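You operate a simulated robot arm through the tools that you are given. There is no shell and no other tool.

You are at the controls of a simulated two-armed robot. One attempt, no reset.

## Task
Tamp the heaped sand in the green crucible level and put its lid on.
Fine: work on the white tile, and stand the orange tamper back. Set down upright: orange tamper.

Only the result counts: the job must be done as asked and must still hold three seconds after the hand-in. Knocking over, shifting, dropping, spilling or breaking anything else fails it. A push-on lid holds only when it is set on centred and level and pressed home; a screw cap is set on level and turned clockwise until tight.

## Robot
Two 7-joint arms with fingered hands on one trunk that stands fixed in place. Base frame: the origin is at the foot of the trunk, x ahead of it, y to its left, z up; the work surface is at about z = 90. Lengths are in cm, angles in degrees, forces in N, time in s.
The left shoulder is at [4.2, 16.3, 106.1], the right one opposite. Each reaches about 121.5 cm from its shoulder. Payload 4 kg a hand.
The tool frame of a hand sits at the grasp point between the pads (the TCP): z along the fingers, y along the line on which they close. The tips reach 3.6 cm beyond it. The gripper opens to 12.4 cm; its body begins 4.2 cm behind the TCP. The gripper is a hand of 4 fingers: y runs from the thumb to the fingers, the wrist lies at [-1.5, -9.9, -18.9] in the tool frame.
Orientation is told as [roll, pitch, yaw] about the base's x, y, z axes, in that order, counted from this pose: with the fingers straight down and the wrist toward the robot, the tool's x, y and z point along [0, 1, 0], [1, 0, 0] and [0, 0, -1] of the base frame.

## Interface
- The arms move only by the tool jog_arm. It takes "left_rows", "right_rows" or both (then of equal length, played together; a hand with none holds still); each is a list of rows, each a list of 2 entries, a list of its own where there are three numbers: the shift along the tool's x, y, z in units of 50 mm (1.0 is 50 mm), then the turn, a rotation vector about the tool's x, y, z in units of 4 degrees (1.0 is 4 degrees). In form: [[[x, y, z], [rx, ry, rz]], ...]. A call has 1 to 20 rows; each row shifts and turns the commanded pose from where the row before left it, along the tool's axes as they then stand. A call with a number of a shift or a turn outside -1 to 1 is refused whole. Each row takes 0.2 s and may step no farther than 5 cm and 8.6 degrees from the row before; otherwise, the whole call is refused. A pose out of reach is approached as far as the arm can. The call stops where the force on the tool passes 40 N (or 10 N more than at its start, if that is more) or the arm is blocked; 0.2 s more then pass. In this call time passes only in rows, and 0.2 s behind the last. The reply holds the time, the measured pose of the TCP, the force on the tool along the base axes, the opening and the grip force, in the units named above and with some noise, with the torque about the TCP (base axes, N m) and any sound that the robot's microphone picked up.
- Cameras (640 x 400 px; columns grow to the right, rows downward): "scene" is now at [15.5, 2.01, 132.7]; the picture's right is [0.21, -0.98, -0.03], its down [-0.18, -0.01, -0.98] and it looks along [0.96, 0.21, -0.18] (base axes); focal length 252 px, centre (320, 200). "left" rides on the left gripper at [-7.5, -8.6, -12.3] in its tool frame; the picture's right is [-0.70, -0.34, 0.63], its down [0.64, -0.68, 0.35] and it looks along [0.31, 0.65, 0.69] (tool axes); focal length 275 px, centre (320, 200). "right" rides on the right gripper at [7.5, -8.6, -12.3] in its tool frame; the picture's right is [-0.70, 0.34, -0.63], its down [-0.64, -0.68, 0.35] and it looks along [-0.32, 0.65, 0.69] (tool axes); focal length 275 px, centre (320, 200). There is no depth. A picture from a camera that has moved, and an enlarged one, comes with that camera's place and axes in the base frame and with its lens.
- capture(camera): a new picture of that camera. It takes no simulated time.
- raise_lower(by): moves the trunk up (or, below 0, down) by that many cm; the arms and the scene camera ride with it, the base frame stays. It gives what a move gives, with no picture.
- set_fingers(index, middle, ring, thumb_bend, thumb_turn, hand): sets how far each is bent, from 0 (flat) to 1 (curled in); at 0.3 the hand is open as for a grip, at 0.7 the pads meet at the TCP. One left out holds its place. A second passes; each finger stops where it meets its share of the squeeze, and holds until it gets a number again. It is the only way to open and close the hand. It gives what a move gives, with no picture; readings hold the bend of each and the force on the fingers (four entries, about 0 where the hand has none), thumb and palm. thumb_turn goes from beside the hand (0) to across from the fingers (1), as for a grip.
- pan_tilt(pan, tilt): turns the head with the scene camera to pan (to the left, within 86 degrees either way) and tilt (down, from -29 to 69), counted from straight ahead of the robot (the tilt from the chest, where the trunk bows). It gives what a move gives.
- zoom(camera, box): a new picture of the part [left, top, right, bottom] of that camera's present view, enlarged. It takes no simulated time.
- close_job(): hands the job in; it is judged then, once.

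Places have to be worked out from the pictures, the camera data and where the tool is seen. Open the grippers and draw the arms clear of the work before you hand the job in, unless the task says otherwise.

The tools are called after "Request:" as a command line: name --argument value ..., lists and objects as JSON in quotes. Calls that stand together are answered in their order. jog_arm: Moves the arms, as the interface text tells. Its arguments: {"type":"object","properties":{"left_rows":{"type":"array","items":{"type":"array"}},"right_rows":{"type":"array","items":{"type":"array"}}},"required":[]} The other tools are called the same way: raise_lower (by) moves the trunk up or down; set_fingers (index, middle, ring, thumb_bend, thumb_turn, hand) moves the fingers one by one; pan_tilt (pan, tilt) turns the head that bears the scene camera; capture (camera) takes a picture; zoom (camera, box) takes an enlarged picture of a part of a camera's view; close_job () hands the job in.

At the start:

```text
time: 0.0
left_ee_pos: [55.1, 63.34, 132.38]
left_tcp_rot: [0.0, -0.1, 0.0]
left_wrist_force: [-0.2, 0.1, 0.1]
left_torque: [-0.01, -0.05, -0.02]
left_finger_gap: 12.36
left_finger_force: 0.0
left_shape: jaw
left_bend: [0.3, 0.3, 0.3, 0.3, 0.98]
left_finger forces: [0.0, 0.1, 0.1, 0.0, 0.1, 0.0]
right_ee_pos: [72.88, -4.03, 131.71]
right_tcp_rot: [0.1, 0.0, -0.1]
right_wrist_force: [0.7, 0.0, 0.2]
right_torque: [0.02, 0.01, -0.03]
right_finger_gap: 12.36
right_finger_force: 0.0
right_shape: jaw
right_bend: [0.3, 0.3, 0.3, 0.3, 0.98]
right_finger forces: [0.1, 0.0, 0.0, 0.0, 0.0, 0.0]
trunk travel left (down, up): [-22.5, 25.3]
head pan, tilt (commanded): [12.1, 1.7]
```

scene: 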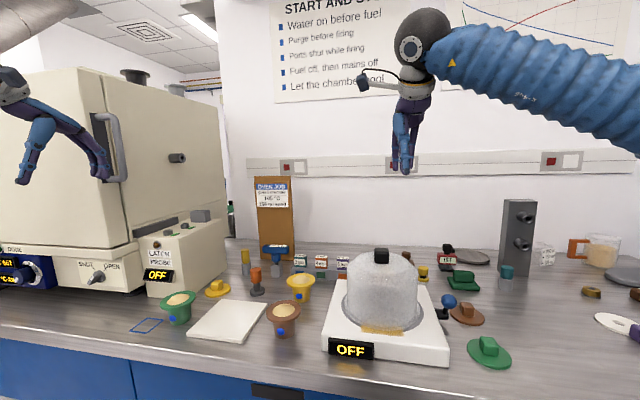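
right: 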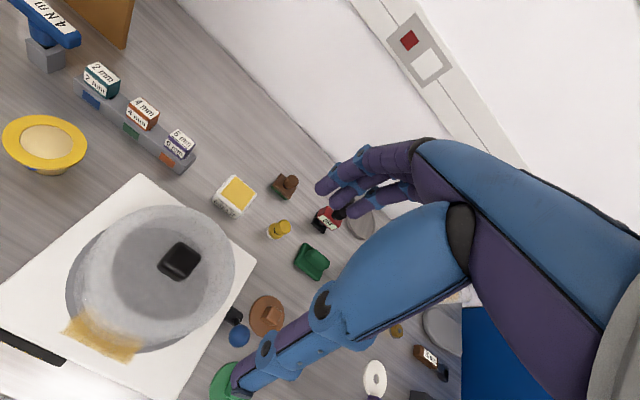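
left: 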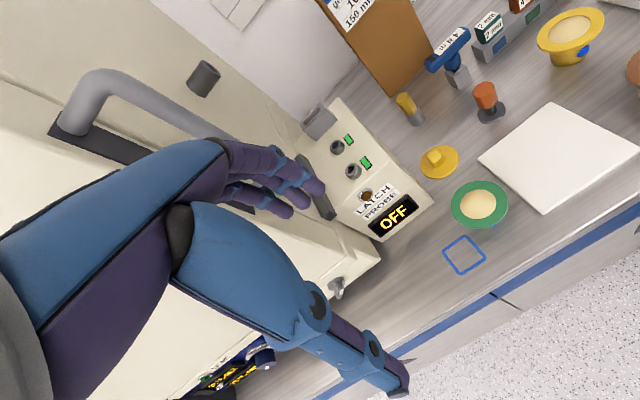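

I start by enlarging the scene view to identify the crucible, tile, tamper and the candidate lids.

Request:
zoom --camera "scene" --box '[120, 240, 340, 378]'

Request:
zoom --camera "scene" --box '[400, 230, 640, 380]'

Request:
zoom --camera "left" --box '[380, 0, 640, 280]'

Request:
zoom --camera "right" --box '[200, 160, 460, 400]'

```text
2.90 times, centred on (230, 309) of scene
camera zoom: at [15.5, 2.01, 132.7], right [0.21, -0.98, -0.03], down [-0.18, -0.01, -0.98], along [0.96, 0.21, -0.18], focal length 730 px, centre (581, -116)
```

zoom: 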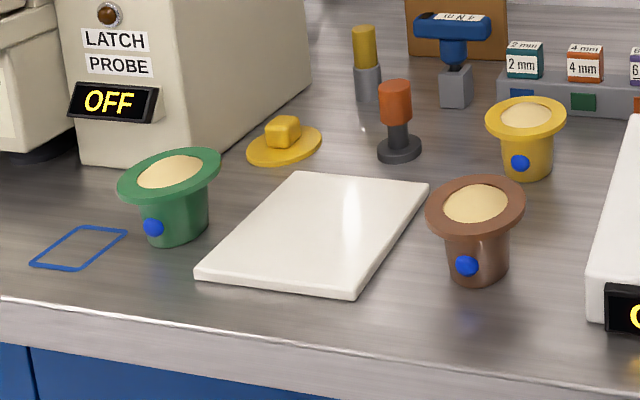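

```text
2.67 times, centred on (520, 305) of scene
camera zoom: at [15.5, 2.01, 132.7], right [0.21, -0.98, -0.03], down [-0.18, -0.01, -0.98], along [0.96, 0.21, -0.18], focal length 671 px, centre (-213, -80)
```

zoom: 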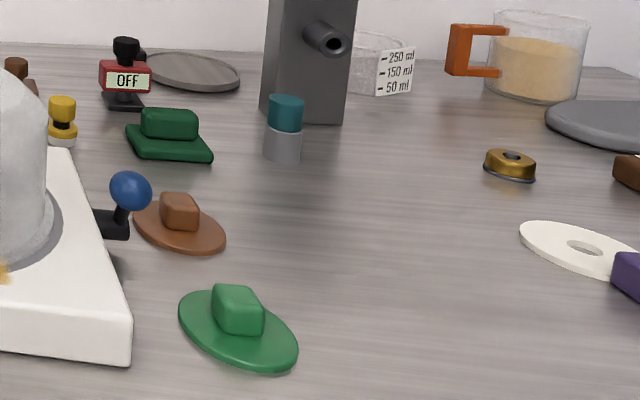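

```text
1.43 times, centred on (510, 140) of left
camera zoom: at [46.63, 55.79, 144.6], right [-0.34, -0.7, -0.63], down [-0.68, 0.64, -0.35], along [0.65, 0.32, -0.69], focal length 393 px, centre (49, 286)
```

zoom: 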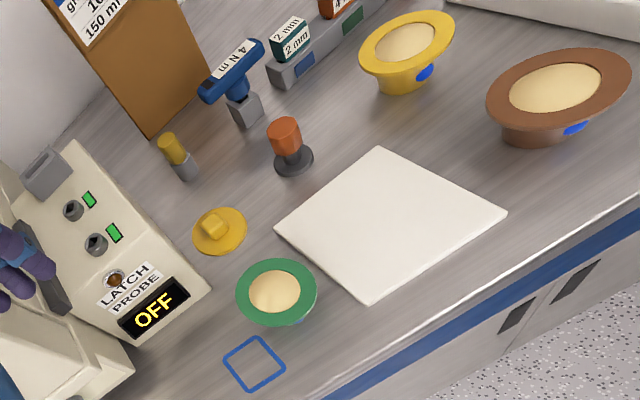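

```text
1.67 times, centred on (330, 280) of right
camera zoom: at [64.43, 3.51, 143.78], right [0.34, -0.7, 0.63], down [-0.68, -0.64, -0.35], along [0.65, -0.32, -0.69], focal length 459 px, centre (303, 67)
```

zoom: 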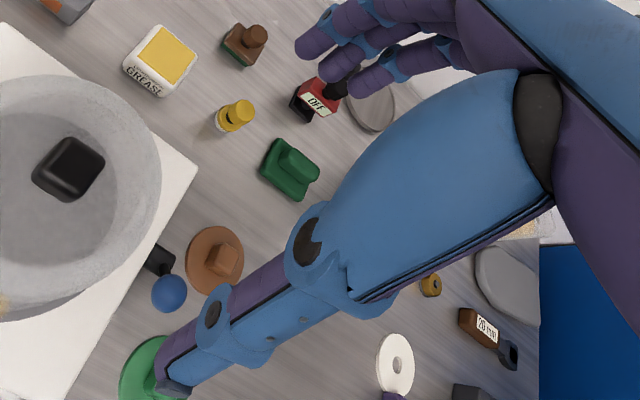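

The round green lid (cube knob) sits right of the glass-bell scale. The green crucible is at about (65.5, 51.5) with its rim near z≈97.5, and the white tile is right beside it. I turn the head to look closely at the tile area.

Request:
pan_tilt --pan 38 --tilt 25

Request:
capture --camera "scene"

```text
time: 0.9
left_ee_pos: [55.04, 63.42, 132.37]
left_tcp_rot: [0.0, -0.1, 0.1]
left_wrist_force: [-0.4, 0.4, 0.5]
left_torque: [-0.01, 0.01, 0.0]
left_finger_gap: 12.35
left_finger_force: 0.1
left_shape: jaw
left_bend: [0.3, 0.3, 0.3, 0.3, 0.98]
left_finger forces: [0.0, 0.0, 0.0, 0.0, 0.0, 0.0]
right_ee_pos: [72.99, -4.1, 131.71]
right_tcp_rot: [-0.1, -0.1, -0.1]
right_wrist_force: [0.9, 0.3, 0.1]
right_torque: [0.01, 0.03, 0.0]
right_finger_gap: 12.36
right_finger_force: 0.1
right_shape: jaw
right_bend: [0.3, 0.3, 0.3, 0.3, 0.98]
right_finger forces: [0.0, 0.0, 0.0, 0.1, 0.1, 0.1]
trunk travel left (down, up): [-22.5, 25.3]
head pan, tilt (commanded): [38.0, 25.0]
```

```text
taken
camera scene: at [13.34, 5.78, 129.23], right [0.61, -0.79, -0.09], down [-0.47, -0.26, -0.84], along [0.64, 0.56, -0.53], focal length 252 px, centre (320, 200)
```

scene: 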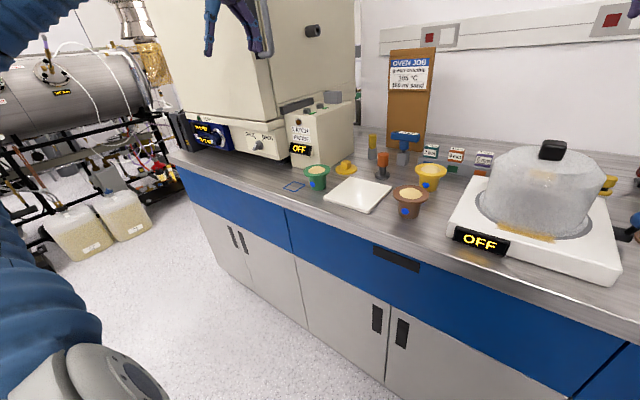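

The area is in view; I enlarge it to measure.

Request:
zoom --camera "scene" --box '[270, 120, 460, 240]'

Request:
zoom --camera "scene" --box '[375, 40, 450, 110]'

```text
3.33 times, centred on (365, 180) of scene
camera zoom: at [13.34, 5.78, 129.23], right [0.61, -0.79, -0.09], down [-0.47, -0.26, -0.84], along [0.64, 0.56, -0.53], focal length 839 px, centre (170, 267)
```

zoom: 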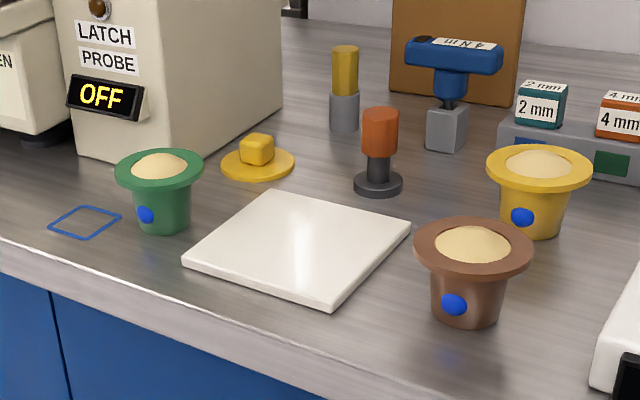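

```text
5.71 times, centred on (412, 75) of scene
camera zoom: at [13.34, 5.78, 129.23], right [0.61, -0.79, -0.09], down [-0.47, -0.26, -0.84], along [0.64, 0.56, -0.53], focal length 1439 px, centre (-209, 914)
```

zoom: 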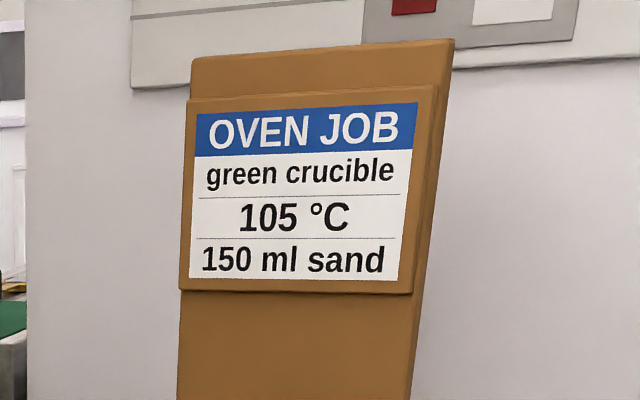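

Measured so far: crucible at about (66.5, 52.4) with its rim near z≈96, tile spanning about x 61.6–76, y 31.6–46, and tamper at about (82.6, 38). I bring the left hand above the crucible and look again with its own camera.

Request:
jog_arm --left_rows '[[[-0.272, 0.285, 0.51], [0, 0, 0]], [[-0.272, 0.285, 0.51], [0, 0, 0]], [[-0.272, 0.285, 0.51], [0, 0, 0]], [[-0.272, 0.285, 0.51], [0, 0, 0]], [[-0.272, 0.285, 0.51], [0, 0, 0]], [[-0.272, 0.285, 0.51], [0, 0, 0]], [[-0.272, 0.285, 0.51], [0, 0, 0]], [[-0.272, 0.285, 0.51], [0, 0, 0]]]'

Request:
capture --camera "left"

Request:
zoom --camera "scene" --box '[270, 100, 460, 240]'

```text
time: 2.7
left_ee_pos: [66.59, 52.32, 111.79]
left_tcp_rot: [0.0, -0.1, 0.1]
left_wrist_force: [0.1, 0.5, -0.3]
left_torque: [0.0, 0.03, 0.02]
left_finger_gap: 12.35
left_finger_force: 0.0
left_shape: jaw
left_bend: [0.3, 0.3, 0.3, 0.3, 0.98]
left_finger forces: [0.1, 0.0, 0.0, 0.0, 0.1, 0.1]
right_ee_pos: [72.98, -4.05, 131.56]
right_tcp_rot: [0.0, 0.1, 0.0]
right_wrist_force: [0.3, -0.2, -0.3]
right_torque: [0.01, -0.01, 0.03]
right_finger_gap: 12.36
right_finger_force: 0.1
right_shape: jaw
right_bend: [0.3, 0.3, 0.3, 0.3, 0.98]
right_finger forces: [0.0, 0.0, 0.0, 0.0, 0.0, 0.0]
trunk travel left (down, up): [-22.5, 25.3]
head pan, tilt (commanded): [38.0, 25.0]
```

```text
taken
camera left: at [58.05, 44.77, 124.02], right [-0.34, -0.7, -0.63], down [-0.68, 0.64, -0.35], along [0.65, 0.32, -0.69], focal length 275 px, centre (320, 200)
```

left: 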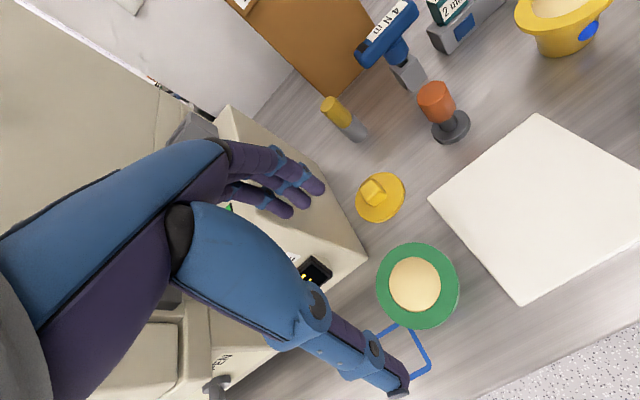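

```text
2.86 times, centred on (365, 170) of scene
camera zoom: at [13.42, 5.76, 129.21], right [0.61, -0.79, -0.09], down [-0.47, -0.26, -0.84], along [0.64, 0.56, -0.53], focal length 719 px, centre (191, 286)
```

zoom: 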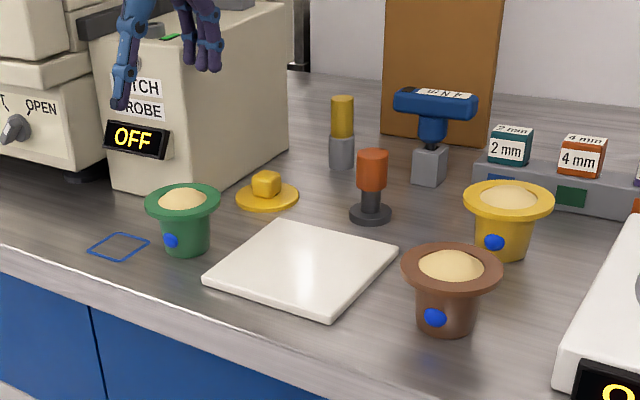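

The left camera confirms the crucible's centre at about (66.6, 52.2), right under the TCP, with a flange about 8.4 cm across. I descend so the pads straddle the flange, then check before closing.

Request:
jog_arm --left_rows '[[[0, 0, 0.6], [0, 0, 0]], [[0, 0, 0.6], [0, 0, 0]], [[0, 0, 0.6], [0, 0, 0]], [[0, 0, 0.6], [0, 0, 0]], [[0, 0, 0.5], [0, 0, 0]], [[0, 0, 0.38], [0, 0, 0]]]'

Request:
capture --camera "left"

Request:
zoom --camera "scene" --box '[270, 120, 400, 220]'

```text
time: 4.1
left_ee_pos: [66.38, 52.47, 95.53]
left_tcp_rot: [0.0, 0.0, 0.2]
left_wrist_force: [0.7, -0.2, -0.3]
left_torque: [0.01, 0.01, 0.01]
left_finger_gap: 12.37
left_finger_force: 0.1
left_shape: jaw
left_bend: [0.3, 0.3, 0.3, 0.3, 0.98]
left_finger forces: [0.1, 0.0, 0.0, 0.0, 0.1, 0.0]
right_ee_pos: [72.94, -4.04, 131.6]
right_tcp_rot: [0.0, 0.1, 0.0]
right_wrist_force: [-0.4, 0.5, 0.2]
right_torque: [0.03, 0.01, -0.01]
right_finger_gap: 12.37
right_finger_force: 0.0
right_shape: jaw
right_bend: [0.3, 0.3, 0.3, 0.3, 0.98]
right_finger forces: [0.0, 0.0, 0.0, 0.0, 0.0, 0.0]
trunk travel left (down, up): [-22.5, 25.3]
head pan, tilt (commanded): [38.0, 25.0]
```

```text
taken
camera left: at [57.93, 44.82, 107.79], right [-0.34, -0.7, -0.63], down [-0.68, 0.64, -0.35], along [0.65, 0.32, -0.69], focal length 275 px, centre (320, 200)
```

left: 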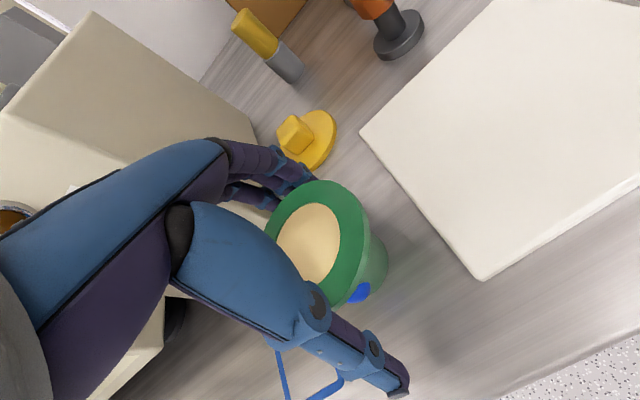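

```text
4.00 times, centred on (335, 170) of scene
camera zoom: at [13.37, 5.79, 129.22], right [0.61, -0.79, -0.09], down [-0.47, -0.26, -0.84], along [0.64, 0.56, -0.53], focal length 1007 px, centre (260, 320)
```

zoom: 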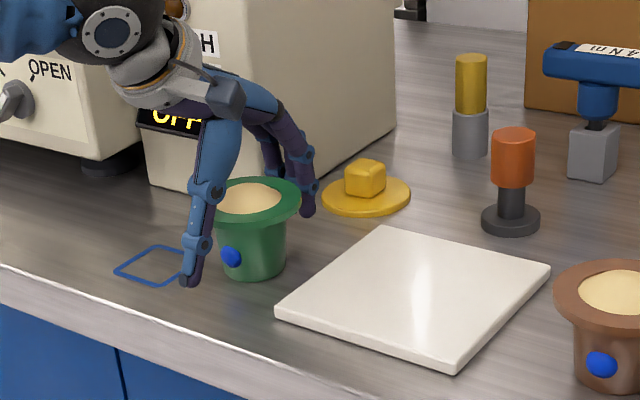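

The hand straddles the flange evenly with the tips clear of the bench. I close gently in a first step.

Request:
set_fingers --hand "left" --index 0.4 --middle 0.4 --ring 0.4 --thumb_bend 0.4

Request:
capture --camera "left"

Request:
zoom --camera "scene" --box '[270, 120, 400, 220]'

```text
time: 5.1
left_ee_pos: [66.3, 52.38, 95.71]
left_tcp_rot: [0.1, -0.1, 0.1]
left_wrist_force: [0.1, 0.9, 0.5]
left_torque: [0.02, -0.03, -0.02]
left_finger_gap: 9.35
left_finger_force: 0.1
left_shape: fingers
left_bend: [0.4, 0.4, 0.4, 0.4, 0.98]
left_finger forces: [0.0, 0.0, 0.0, 0.0, 0.2, 0.1]
right_ee_pos: [72.99, -4.09, 131.68]
right_tcp_rot: [0.0, 0.1, 0.0]
right_wrist_force: [0.4, -0.6, 0.5]
right_torque: [0.01, -0.01, -0.02]
right_finger_gap: 12.32
right_finger_force: 0.1
right_shape: jaw
right_bend: [0.3, 0.3, 0.3, 0.3, 0.98]
right_finger forces: [0.0, 0.1, 0.0, 0.0, 0.0, 0.0]
trunk travel left (down, up): [-22.5, 25.3]
head pan, tilt (commanded): [38.0, 25.0]
```

```text
taken
camera left: at [57.91, 44.81, 107.85], right [-0.34, -0.7, -0.63], down [-0.68, 0.64, -0.35], along [0.65, 0.32, -0.69], focal length 275 px, centre (320, 200)
```

left: 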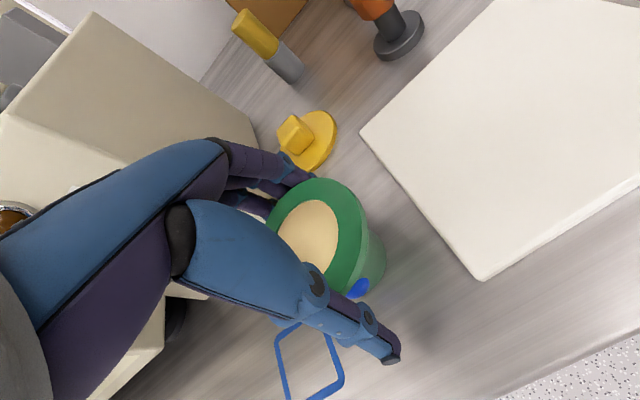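

```text
4.00 times, centred on (335, 170) of scene
camera zoom: at [13.33, 5.78, 129.22], right [0.61, -0.79, -0.09], down [-0.47, -0.26, -0.84], along [0.64, 0.56, -0.53], focal length 1007 px, centre (260, 320)
```

zoom: 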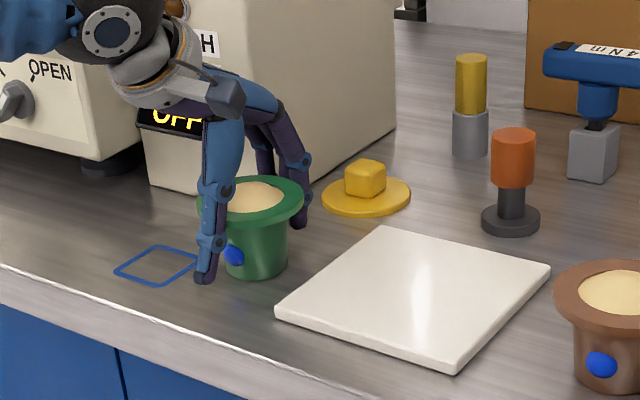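

Gap is now 9.35 cm and one side is just touching. I close further onto the flange.

Request:
set_fingers --hand "left" --index 0.5 --middle 0.5 --ring 0.5 --thumb_bend 0.5

Request:
capture --camera "left"

Request:
zoom --camera "scene" --box '[270, 120, 400, 220]'

```text
time: 6.1
left_ee_pos: [66.32, 52.51, 95.52]
left_tcp_rot: [-0.1, -0.1, 0.0]
left_wrist_force: [-0.6, 0.0, 3.9]
left_torque: [-0.02, -0.03, 0.03]
left_finger_gap: 8.65
left_finger_force: 14.0
left_shape: fingers
left_bend: [0.43, 0.48, 0.5, 0.46, 0.97]
left_finger forces: [11.3, 2.3, 0.0, 0.0, 15.3, 0.0]
right_ee_pos: [72.84, -3.96, 131.6]
right_tcp_rot: [0.0, -0.1, -0.1]
right_wrist_force: [-0.4, 0.0, 0.7]
right_torque: [-0.01, 0.01, -0.03]
right_finger_gap: 12.34
right_finger_force: 0.1
right_shape: jaw
right_bend: [0.3, 0.3, 0.3, 0.3, 0.98]
right_finger forces: [0.1, 0.1, 0.0, 0.1, 0.0, 0.0]
trunk travel left (down, up): [-22.5, 25.3]
head pan, tilt (commanded): [38.0, 25.0]
```

```text
taken
camera left: at [57.9, 44.8, 107.88], right [-0.34, -0.7, -0.63], down [-0.68, 0.64, -0.35], along [0.65, 0.32, -0.69], focal length 275 px, centre (320, 200)
```

left: 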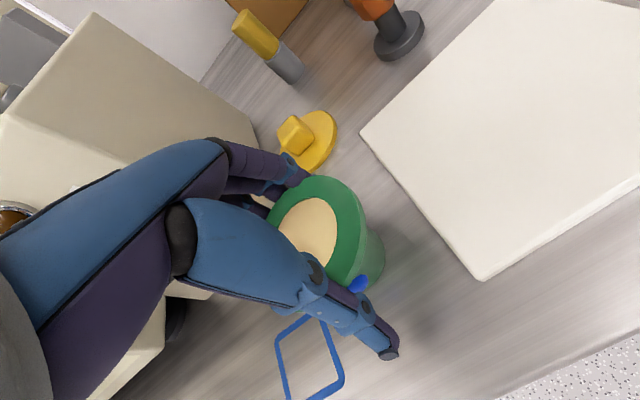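

```text
4.00 times, centred on (335, 170) of scene
camera zoom: at [13.31, 5.77, 129.23], right [0.61, -0.79, -0.09], down [-0.47, -0.26, -0.84], along [0.64, 0.56, -0.53], focal length 1007 px, centre (260, 320)
```

zoom: 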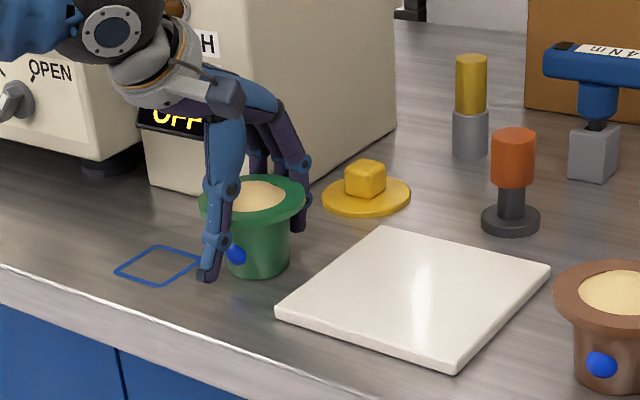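

Index, middle and thumb hold the flange (about 14 N). I see how much firmer the grip gets with a slightly deeper command before lifting.

Request:
set_fingers --hand "left" --index 0.56 --middle 0.6 --thumb_bend 0.56

Request:
zoom --camera "scene" --box '[270, 120, 400, 220]'

```text
time: 7.1
left_ee_pos: [66.31, 52.39, 95.66]
left_tcp_rot: [0.0, 0.0, 0.1]
left_wrist_force: [0.6, 1.5, 8.2]
left_torque: [0.06, -0.3, 0.06]
left_finger_gap: 8.79
left_finger_force: 27.5
left_shape: fingers
left_bend: [0.43, 0.5, 0.5, 0.48, 0.97]
left_finger forces: [15.8, 10.5, 0.1, 0.1, 28.3, 0.1]
right_ee_pos: [72.93, -4.1, 131.74]
right_tcp_rot: [0.0, 0.0, -0.1]
right_wrist_force: [0.0, -0.1, -0.2]
right_torque: [0.02, -0.02, 0.0]
right_finger_gap: 12.35
right_finger_force: 0.0
right_shape: jaw
right_bend: [0.3, 0.3, 0.3, 0.3, 0.98]
right_finger forces: [0.0, 0.0, 0.1, 0.0, 0.1, 0.0]
trunk travel left (down, up): [-22.5, 25.3]
head pan, tilt (commanded): [38.0, 25.0]
```

```text
4.00 times, centred on (335, 170) of scene
camera zoom: at [13.29, 5.76, 129.24], right [0.61, -0.79, -0.09], down [-0.47, -0.26, -0.84], along [0.64, 0.56, -0.53], focal length 1007 px, centre (260, 320)
```

zoom: 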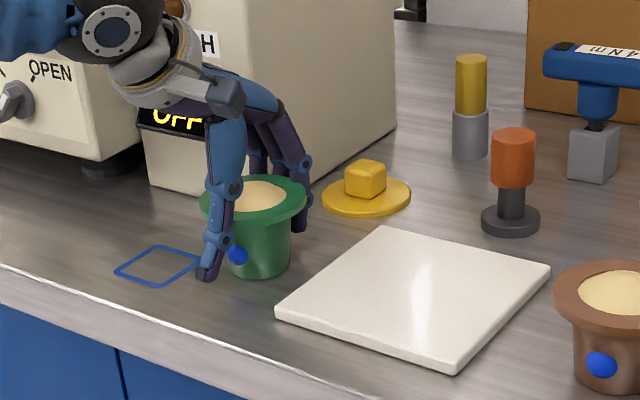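

Grip is now about 28 N with index 16, middle 10.5 and thumb 28. I lift 1.5 cm slowly and check.

Request:
jog_arm --left_rows '[[[0, 0, -0.06], [0, 0, 0]], [[0, 0, -0.06], [0, 0, 0]], [[0, 0, -0.06], [0, 0, 0]], [[0, 0, -0.06], [0, 0, 0]], [[0, 0, -0.06], [0, 0, 0]]]'

Request:
zoom --camera "scene" --box '[270, 120, 400, 220]'

Request:
capture --camera "left"

```text
time: 8.3
left_ee_pos: [66.43, 52.47, 97.13]
left_tcp_rot: [0.0, 0.0, 0.2]
left_wrist_force: [-0.5, 0.0, -1.0]
left_torque: [0.03, -0.01, 0.0]
left_finger_gap: 8.75
left_finger_force: 26.4
left_shape: fingers
left_bend: [0.43, 0.51, 0.5, 0.48, 0.97]
left_finger forces: [16.1, 9.6, 0.0, 0.0, 28.2, 0.1]
right_ee_pos: [73.04, -4.03, 131.6]
right_tcp_rot: [0.0, 0.0, -0.1]
right_wrist_force: [0.2, 1.1, 0.1]
right_torque: [-0.03, 0.0, -0.02]
right_finger_gap: 12.35
right_finger_force: 0.1
right_shape: jaw
right_bend: [0.3, 0.3, 0.3, 0.3, 0.98]
right_finger forces: [0.0, 0.0, 0.0, 0.1, 0.0, 0.1]
trunk travel left (down, up): [-22.5, 25.3]
head pan, tilt (commanded): [38.0, 25.0]
```

```text
4.00 times, centred on (335, 170) of scene
camera zoom: at [13.34, 5.78, 129.22], right [0.61, -0.79, -0.09], down [-0.47, -0.26, -0.84], along [0.64, 0.56, -0.53], focal length 1007 px, centre (260, 320)
```

zoom: 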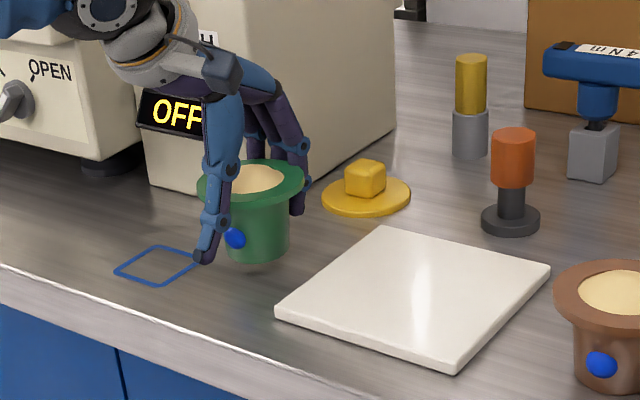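

```text
taken
camera left: at [57.93, 44.88, 109.38], right [-0.34, -0.7, -0.63], down [-0.68, 0.64, -0.35], along [0.65, 0.32, -0.69], focal length 275 px, centre (320, 200)
```

left: 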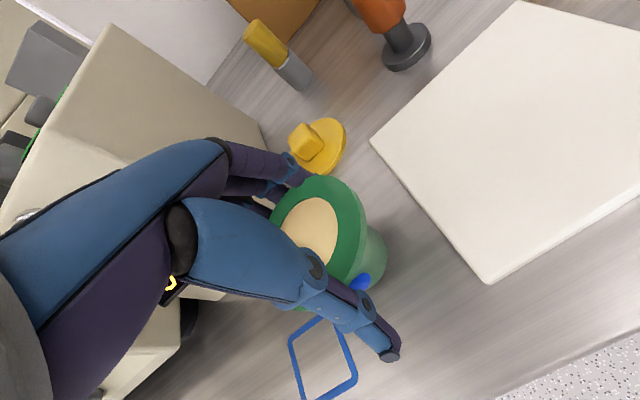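

It is off the bench, nearly weightless (about 1 N). I zoom in to check its level before carrying.

Request:
zoom --camera "scene" --box '[300, 140, 360, 190]'

Request:
zoom --camera "left" --box '[240, 150, 420, 320]'

```text
8.00 times, centred on (330, 165) of scene
camera zoom: at [13.34, 5.78, 129.22], right [0.61, -0.79, -0.09], down [-0.47, -0.26, -0.84], along [0.64, 0.56, -0.53], focal length 2014 px, centre (240, 480)
```

zoom: 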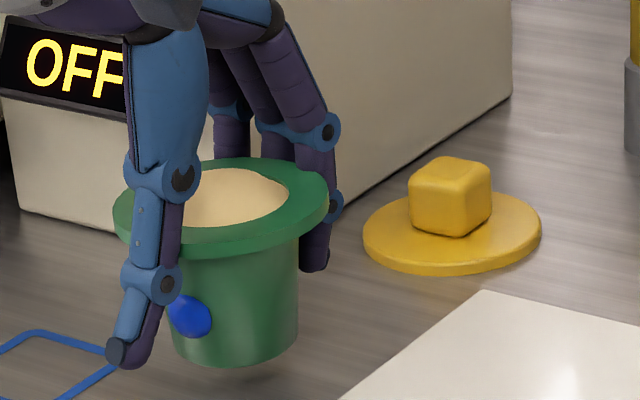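

```text
2.35 times, centred on (330, 235) of left
camera zoom: at [57.93, 44.88, 109.38], right [-0.34, -0.7, -0.63], down [-0.68, 0.64, -0.35], along [0.65, 0.32, -0.69], focal length 648 px, centre (296, 118)
```

zoom: 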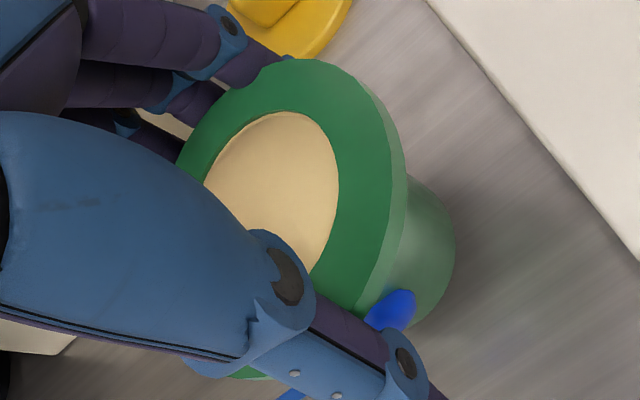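

It hangs level. I raise it another 2.5 cm and carry it smoothly to the tile centre, about (68.3, 39.2).

Request:
jog_arm --left_rows '[[[0, 0, -0.1], [0, 0, 0]], [[0, 0, -0.15], [0, 0, 0]], [[0, 0, -0.15], [0, 0, 0]], [[0, 0, -0.1], [0, 0, 0]], [[-0.1, 0.014, 0], [0, 0, 0]], [[-0.18, 0.025, 0], [0, 0, 0]], [[-0.24, 0.034, 0], [0, 0, 0]], [[-0.28, 0.04, 0], [0, 0, 0]], [[-0.28, 0.04, 0], [0, 0, 0]], [[-0.28, 0.04, 0], [0, 0, 0]], [[-0.28, 0.04, 0], [0, 0, 0]], [[-0.28, 0.04, 0], [0, 0, 0]], [[-0.28, 0.04, 0], [0, 0, 0]], [[-0.22, 0.03, 0], [0, 0, 0]], [[-0.16, 0.02, 0], [0, 0, 0]], [[-0.07, 0.01, 0], [0, 0, 0]]]'

Request:
zoom --camera "scene" --box '[300, 110, 430, 220]'

Request:
capture --camera "left"

```text
time: 11.7
left_ee_pos: [68.45, 39.19, 99.46]
left_tcp_rot: [0.0, 0.0, 0.1]
left_wrist_force: [0.3, 0.5, -1.1]
left_torque: [-0.04, 0.03, 0.0]
left_finger_gap: 8.75
left_finger_force: 26.7
left_shape: fingers
left_bend: [0.43, 0.51, 0.5, 0.48, 0.97]
left_finger forces: [16.2, 9.6, 0.1, 0.0, 27.9, 0.0]
right_ee_pos: [73.05, -4.05, 131.68]
right_tcp_rot: [0.1, 0.2, 0.0]
right_wrist_force: [0.5, -0.5, 1.1]
right_torque: [0.02, -0.01, -0.05]
right_finger_gap: 12.39
right_finger_force: 0.1
right_shape: jaw
right_bend: [0.3, 0.3, 0.3, 0.3, 0.98]
right_finger forces: [0.1, 0.0, 0.1, 0.0, 0.1, 0.0]
trunk travel left (down, up): [-22.5, 25.3]
head pan, tilt (commanded): [38.0, 25.0]
```

```text
3.64 times, centred on (365, 165) of scene
camera zoom: at [13.35, 5.77, 129.22], right [0.61, -0.79, -0.09], down [-0.47, -0.26, -0.84], along [0.64, 0.56, -0.53], focal length 916 px, centre (156, 327)
```

zoom: 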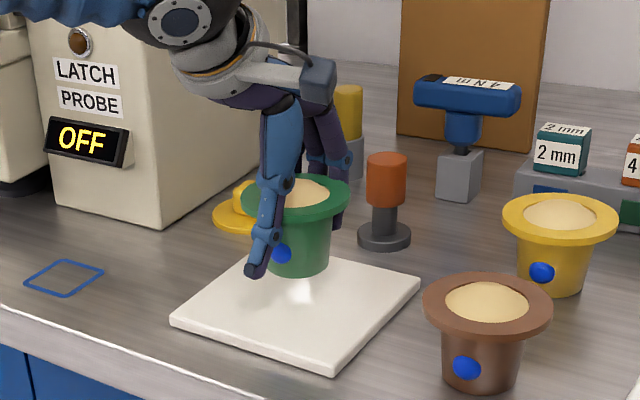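

```text
taken
camera left: at [59.91, 31.6, 111.7], right [-0.34, -0.7, -0.63], down [-0.68, 0.64, -0.35], along [0.65, 0.32, -0.69], focal length 275 px, centre (320, 200)
```

left: 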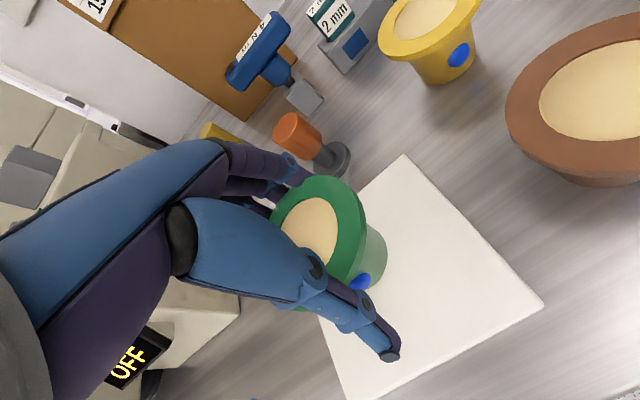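

Crucible is centred over the tile. I lower 2.2 cm and then in fine steps until contact registers.

Request:
jog_arm --left_rows '[[[0, 0, 0.08], [0, 0, 0]], [[0, 0, 0.1], [0, 0, 0]], [[0, 0, 0.1], [0, 0, 0]], [[0, 0, 0.08], [0, 0, 0]], [[0, 0, 0.06], [0, 0, 0]], [[0, 0, 0.02], [0, 0, 0]]]'

Request:
zoom --camera "scene" --box '[320, 130, 410, 210]'

```text
time: 13.1
left_ee_pos: [68.38, 39.27, 97.32]
left_tcp_rot: [0.0, -0.1, 0.1]
left_wrist_force: [0.2, -1.1, -0.1]
left_torque: [-0.01, 0.0, -0.02]
left_finger_gap: 8.74
left_finger_force: 26.7
left_shape: fingers
left_bend: [0.43, 0.51, 0.5, 0.48, 0.97]
left_finger forces: [16.1, 9.6, 0.0, 0.0, 27.9, 0.0]
right_ee_pos: [72.89, -4.13, 131.68]
right_tcp_rot: [0.1, 0.1, 0.0]
right_wrist_force: [-0.2, 0.4, 0.3]
right_torque: [-0.06, 0.02, 0.0]
right_finger_gap: 12.36
right_finger_force: 0.1
right_shape: jaw
right_bend: [0.3, 0.3, 0.3, 0.3, 0.98]
right_finger forces: [0.0, 0.0, 0.0, 0.0, 0.1, 0.1]
trunk travel left (down, up): [-22.5, 25.3]
head pan, tilt (commanded): [38.0, 25.0]
```

```text
5.00 times, centred on (365, 170) of scene
camera zoom: at [13.35, 5.78, 129.22], right [0.61, -0.79, -0.09], down [-0.47, -0.26, -0.84], along [0.64, 0.56, -0.53], focal length 1259 px, centre (95, 350)
```

zoom: 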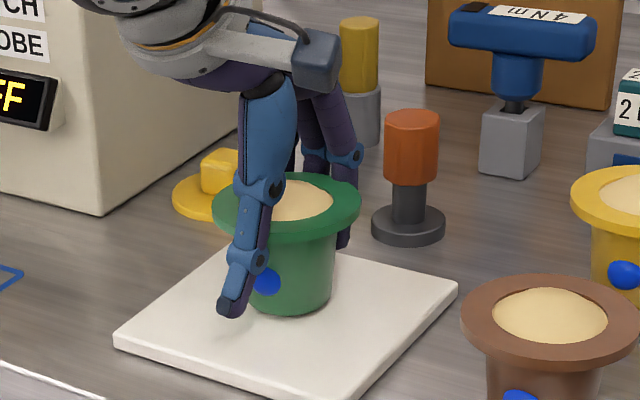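

Not yet touching; I continue down in 1 mm steps, watching the force.

Request:
jog_arm --left_rows '[[[0, 0, 0.02], [0, 0, 0]], [[0, 0, 0.02], [0, 0, 0]], [[0, 0, 0.02], [0, 0, 0]], [[0, 0, 0.02], [0, 0, 0]]]'

Request:
zoom --camera "scene" --box '[320, 130, 410, 210]'

```text
time: 14.1
left_ee_pos: [68.31, 39.36, 96.97]
left_tcp_rot: [0.0, 0.1, 0.1]
left_wrist_force: [-0.1, -0.9, 1.7]
left_torque: [0.04, -0.12, -0.05]
left_finger_gap: 8.76
left_finger_force: 27.5
left_shape: fingers
left_bend: [0.43, 0.51, 0.5, 0.48, 0.97]
left_finger forces: [16.6, 9.8, 0.1, 0.1, 28.0, 0.0]
right_ee_pos: [72.87, -4.1, 131.63]
right_tcp_rot: [0.0, 0.0, 0.0]
right_wrist_force: [-0.2, 0.3, -0.3]
right_torque: [0.05, -0.01, 0.02]
right_finger_gap: 12.36
right_finger_force: 0.1
right_shape: jaw
right_bend: [0.3, 0.3, 0.3, 0.3, 0.98]
right_finger forces: [0.0, 0.0, 0.1, 0.1, 0.0, 0.0]
trunk travel left (down, up): [-22.5, 25.3]
head pan, tilt (commanded): [38.0, 25.0]
```

```text
5.00 times, centred on (365, 170) of scene
camera zoom: at [13.33, 5.77, 129.23], right [0.61, -0.79, -0.09], down [-0.47, -0.26, -0.84], along [0.64, 0.56, -0.53], focal length 1259 px, centre (95, 350)
```

zoom: 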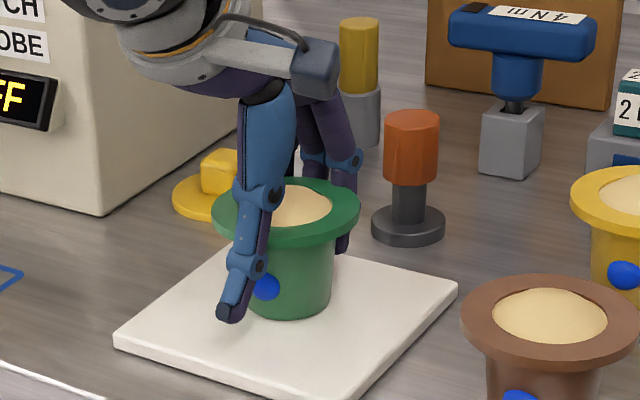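

Contact begins (force went from about −1 to +1.7 N). I press down 2 mm more to seat it flat.

Request:
jog_arm --left_rows '[[[0, 0, 0.02], [0, 0, 0]], [[0, 0, 0.02], [0, 0, 0]]]'

Request:
zoom --camera "scene" --box '[320, 130, 410, 210]'

```text
time: 14.7
left_ee_pos: [68.39, 39.17, 96.87]
left_tcp_rot: [0.0, -0.1, 0.1]
left_wrist_force: [-0.2, -0.8, 6.2]
left_torque: [0.06, -0.24, -0.03]
left_finger_gap: 8.78
left_finger_force: 28.1
left_shape: fingers
left_bend: [0.43, 0.51, 0.5, 0.48, 0.96]
left_finger forces: [17.0, 10.3, 0.0, 0.1, 29.0, 0.0]
right_ee_pos: [72.99, -4.04, 131.65]
right_tcp_rot: [0.1, 0.1, 0.1]
right_wrist_force: [-0.1, -0.5, 0.3]
right_torque: [0.04, -0.01, 0.0]
right_finger_gap: 12.35
right_finger_force: 0.0
right_shape: jaw
right_bend: [0.3, 0.3, 0.3, 0.3, 0.98]
right_finger forces: [0.0, 0.0, 0.0, 0.0, 0.0, 0.0]
trunk travel left (down, up): [-22.5, 25.3]
head pan, tilt (commanded): [38.0, 25.0]
```

```text
5.00 times, centred on (365, 170) of scene
camera zoom: at [13.3, 5.75, 129.24], right [0.61, -0.79, -0.09], down [-0.47, -0.26, -0.84], along [0.64, 0.56, -0.53], focal length 1259 px, centre (95, 350)
```

zoom: 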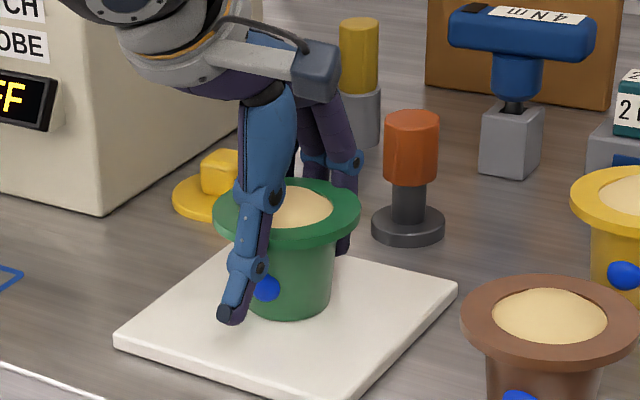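

Seated on the tile with about 6 N. I ease the fingers off in two steps.

Request:
set_fingers --hand "left" --index 0.42 --middle 0.46 --ring 0.45 --thumb_bend 0.45

Request:
set_fingers --hand "left" --index 0.3 --middle 0.3 --ring 0.3 --thumb_bend 0.3

Request:
zoom --camera "scene" --box '[320, 130, 410, 210]'

Request:
capture --camera "left"

```text
time: 15.7
left_ee_pos: [68.35, 39.2, 96.72]
left_tcp_rot: [0.0, 0.0, 0.2]
left_wrist_force: [0.2, -1.9, 0.7]
left_torque: [-0.02, 0.02, 0.04]
left_finger_gap: 8.78
left_finger_force: 3.5
left_shape: fingers
left_bend: [0.4, 0.46, 0.45, 0.45, 0.97]
left_finger forces: [2.9, 0.3, 0.1, 0.0, 3.3, 0.0]
right_ee_pos: [72.83, -4.02, 131.65]
right_tcp_rot: [0.0, 0.0, 0.0]
right_wrist_force: [0.0, -0.3, 0.2]
right_torque: [-0.01, 0.0, -0.01]
right_finger_gap: 12.37
right_finger_force: 0.1
right_shape: jaw
right_bend: [0.3, 0.3, 0.3, 0.3, 0.98]
right_finger forces: [0.0, 0.0, 0.1, 0.1, 0.0, 0.0]
trunk travel left (down, up): [-22.5, 25.3]
head pan, tilt (commanded): [38.0, 25.0]
```

```text
time: 16.7
left_ee_pos: [68.38, 39.18, 96.82]
left_tcp_rot: [0.0, 0.0, 0.0]
left_wrist_force: [0.2, -0.8, 0.6]
left_torque: [-0.01, -0.02, -0.01]
left_finger_gap: 12.31
left_finger_force: 0.1
left_shape: fingers
left_bend: [0.3, 0.3, 0.3, 0.3, 0.97]
left_finger forces: [0.0, 0.0, 0.1, 0.1, 0.0, 0.0]
right_ee_pos: [73.0, -4.04, 131.7]
right_tcp_rot: [0.0, 0.1, -0.1]
right_wrist_force: [0.7, 0.0, -0.3]
right_torque: [-0.01, 0.01, 0.01]
right_finger_gap: 12.36
right_finger_force: 0.1
right_shape: jaw
right_bend: [0.3, 0.3, 0.3, 0.3, 0.98]
right_finger forces: [0.0, 0.0, 0.1, 0.1, 0.0, 0.1]
trunk travel left (down, up): [-22.5, 25.3]
head pan, tilt (commanded): [38.0, 25.0]
```

```text
5.00 times, centred on (365, 170) of scene
camera zoom: at [13.34, 5.78, 129.22], right [0.61, -0.79, -0.09], down [-0.47, -0.26, -0.84], along [0.64, 0.56, -0.53], focal length 1259 px, centre (95, 350)
```

zoom: 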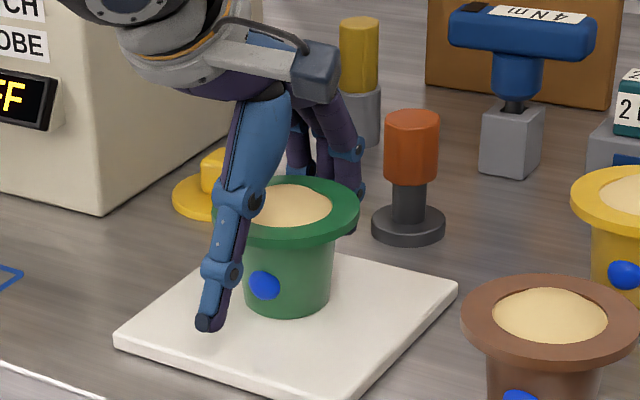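

```text
taken
camera left: at [59.84, 31.66, 109.08], right [-0.34, -0.7, -0.63], down [-0.68, 0.64, -0.35], along [0.65, 0.32, -0.69], focal length 275 px, centre (320, 200)
```

left: 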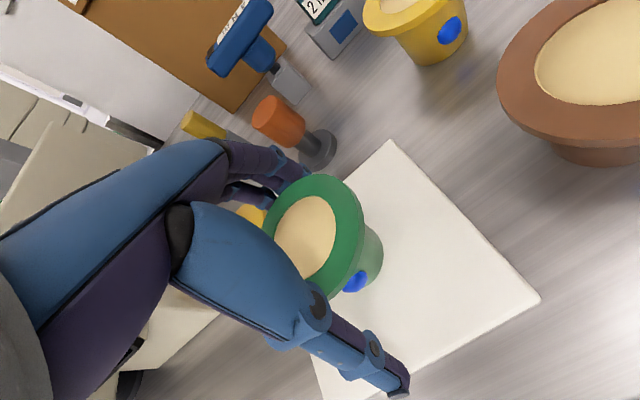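

The crucible stands freely on the tile. I raise the left hand straight up and look down at crucible and tamper for precise positions.

Request:
jog_arm --left_rows '[[[0, 0, -0.3], [0, 0, 0]], [[0, 0, -0.6], [0, 0, 0]], [[0, 0, -0.8], [0, 0, 0]], [[0, 0, -0.8], [0, 0, 0]], [[0, 0, -0.5], [0, 0, 0]]]'

Request:
capture --camera "left"

Request:
zoom --camera "scene" --box '[320, 130, 410, 210]'

Request:
zoom --camera "scene" --box '[335, 155, 375, 190]'

Request:
zoom --camera "scene" --box '[360, 145, 410, 185]'

```text
time: 17.9
left_ee_pos: [68.37, 39.17, 111.96]
left_tcp_rot: [0.0, 0.0, 0.2]
left_wrist_force: [-0.6, 0.9, 0.7]
left_torque: [-0.02, -0.01, 0.01]
left_finger_gap: 12.31
left_finger_force: 0.1
left_shape: fingers
left_bend: [0.3, 0.3, 0.3, 0.3, 0.97]
left_finger forces: [0.1, 0.1, 0.0, 0.0, 0.0, 0.0]
right_ee_pos: [72.95, -4.16, 131.68]
right_tcp_rot: [0.1, 0.0, 0.0]
right_wrist_force: [0.2, 0.3, 0.2]
right_torque: [-0.05, -0.02, 0.01]
right_finger_gap: 12.36
right_finger_force: 0.1
right_shape: jaw
right_bend: [0.3, 0.3, 0.3, 0.3, 0.98]
right_finger forces: [0.0, 0.1, 0.1, 0.0, 0.0, 0.0]
trunk travel left (down, up): [-22.5, 25.3]
head pan, tilt (commanded): [38.0, 25.0]
```

```text
taken
camera left: at [59.87, 31.51, 124.16], right [-0.34, -0.7, -0.63], down [-0.68, 0.64, -0.35], along [0.65, 0.32, -0.69], focal length 275 px, centre (320, 200)
```

left: 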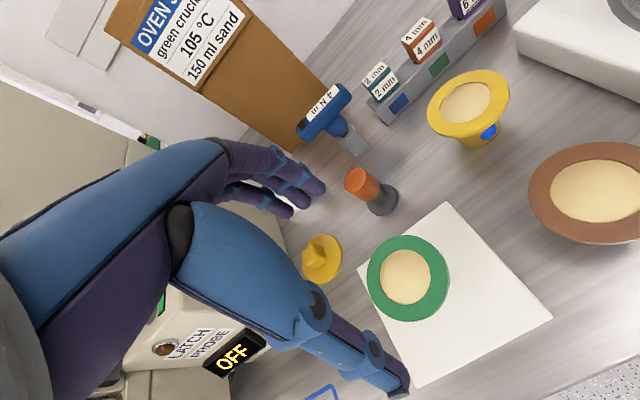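

```text
5.00 times, centred on (365, 170) of scene
camera zoom: at [13.33, 5.76, 129.23], right [0.61, -0.79, -0.09], down [-0.47, -0.26, -0.84], along [0.64, 0.56, -0.53], focal length 1259 px, centre (95, 350)
```

zoom: 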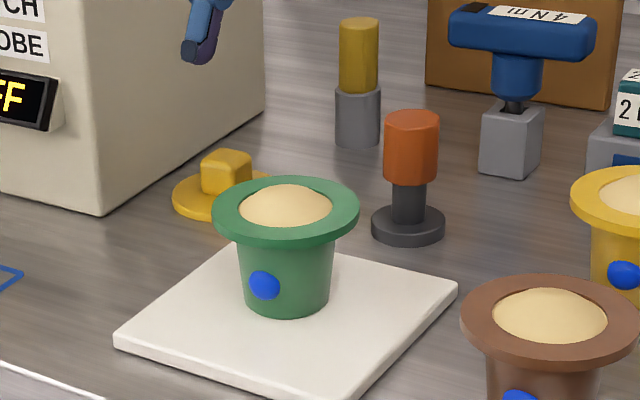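

```text
11.43 times, centred on (355, 172) of scene
camera zoom: at [13.33, 5.76, 129.23], right [0.61, -0.79, -0.09], down [-0.47, -0.26, -0.84], along [0.64, 0.56, -0.53], focal length 2877 px, centre (-80, 514)
```

zoom: 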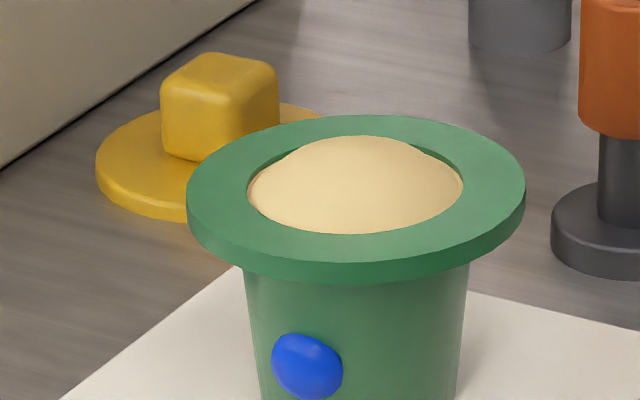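

```text
10.00 times, centred on (385, 165) of scene
camera zoom: at [13.33, 5.76, 129.23], right [0.61, -0.79, -0.09], down [-0.47, -0.26, -0.84], along [0.64, 0.56, -0.53], focal length 2518 px, centre (-330, 550)
```

zoom: 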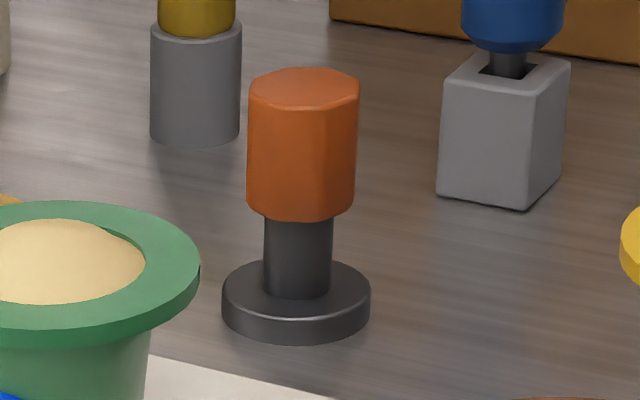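

Crucible centre now reads about (69.4, 39.2) with an opening about 5.35 cm wide. The tamper is at about (82.5, 37.8), its disc about 4.8 cm across and its handle spanning z≈94–98. I zoom on my fingers to see how they line up before going to the tamper.

Request:
zoom --camera "left" --box '[200, 120, 460, 290]'

Request:
zoom --camera "scene" --box '[300, 40, 420, 150]'

```text
2.35 times, centred on (330, 205) of left
camera zoom: at [59.87, 31.51, 124.16], right [-0.34, -0.7, -0.63], down [-0.68, 0.64, -0.35], along [0.65, 0.32, -0.69], focal length 648 px, centre (296, 188)
```

zoom: 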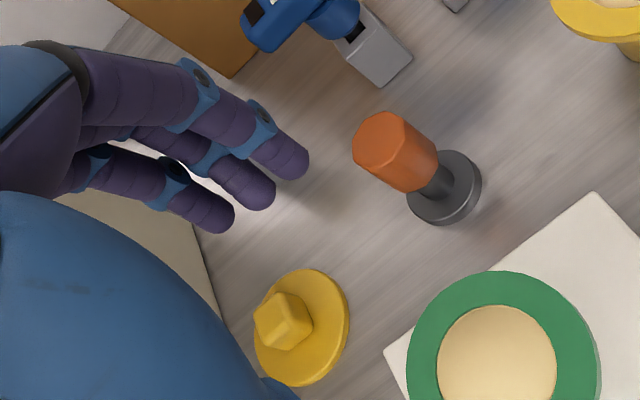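

```text
3.64 times, centred on (360, 95) of scene
camera zoom: at [13.33, 5.76, 129.23], right [0.61, -0.79, -0.09], down [-0.47, -0.26, -0.84], along [0.64, 0.56, -0.53], focal length 916 px, centre (174, 582)
```

zoom: 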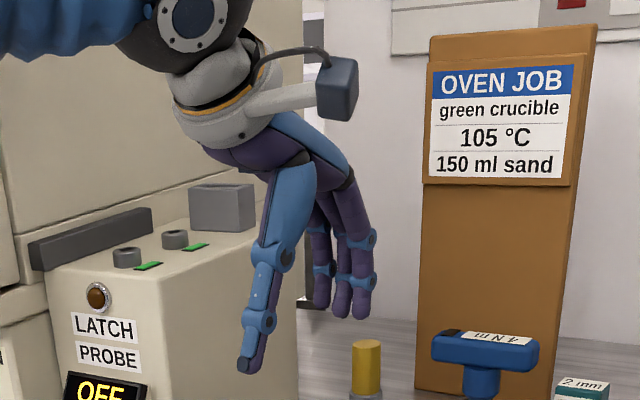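

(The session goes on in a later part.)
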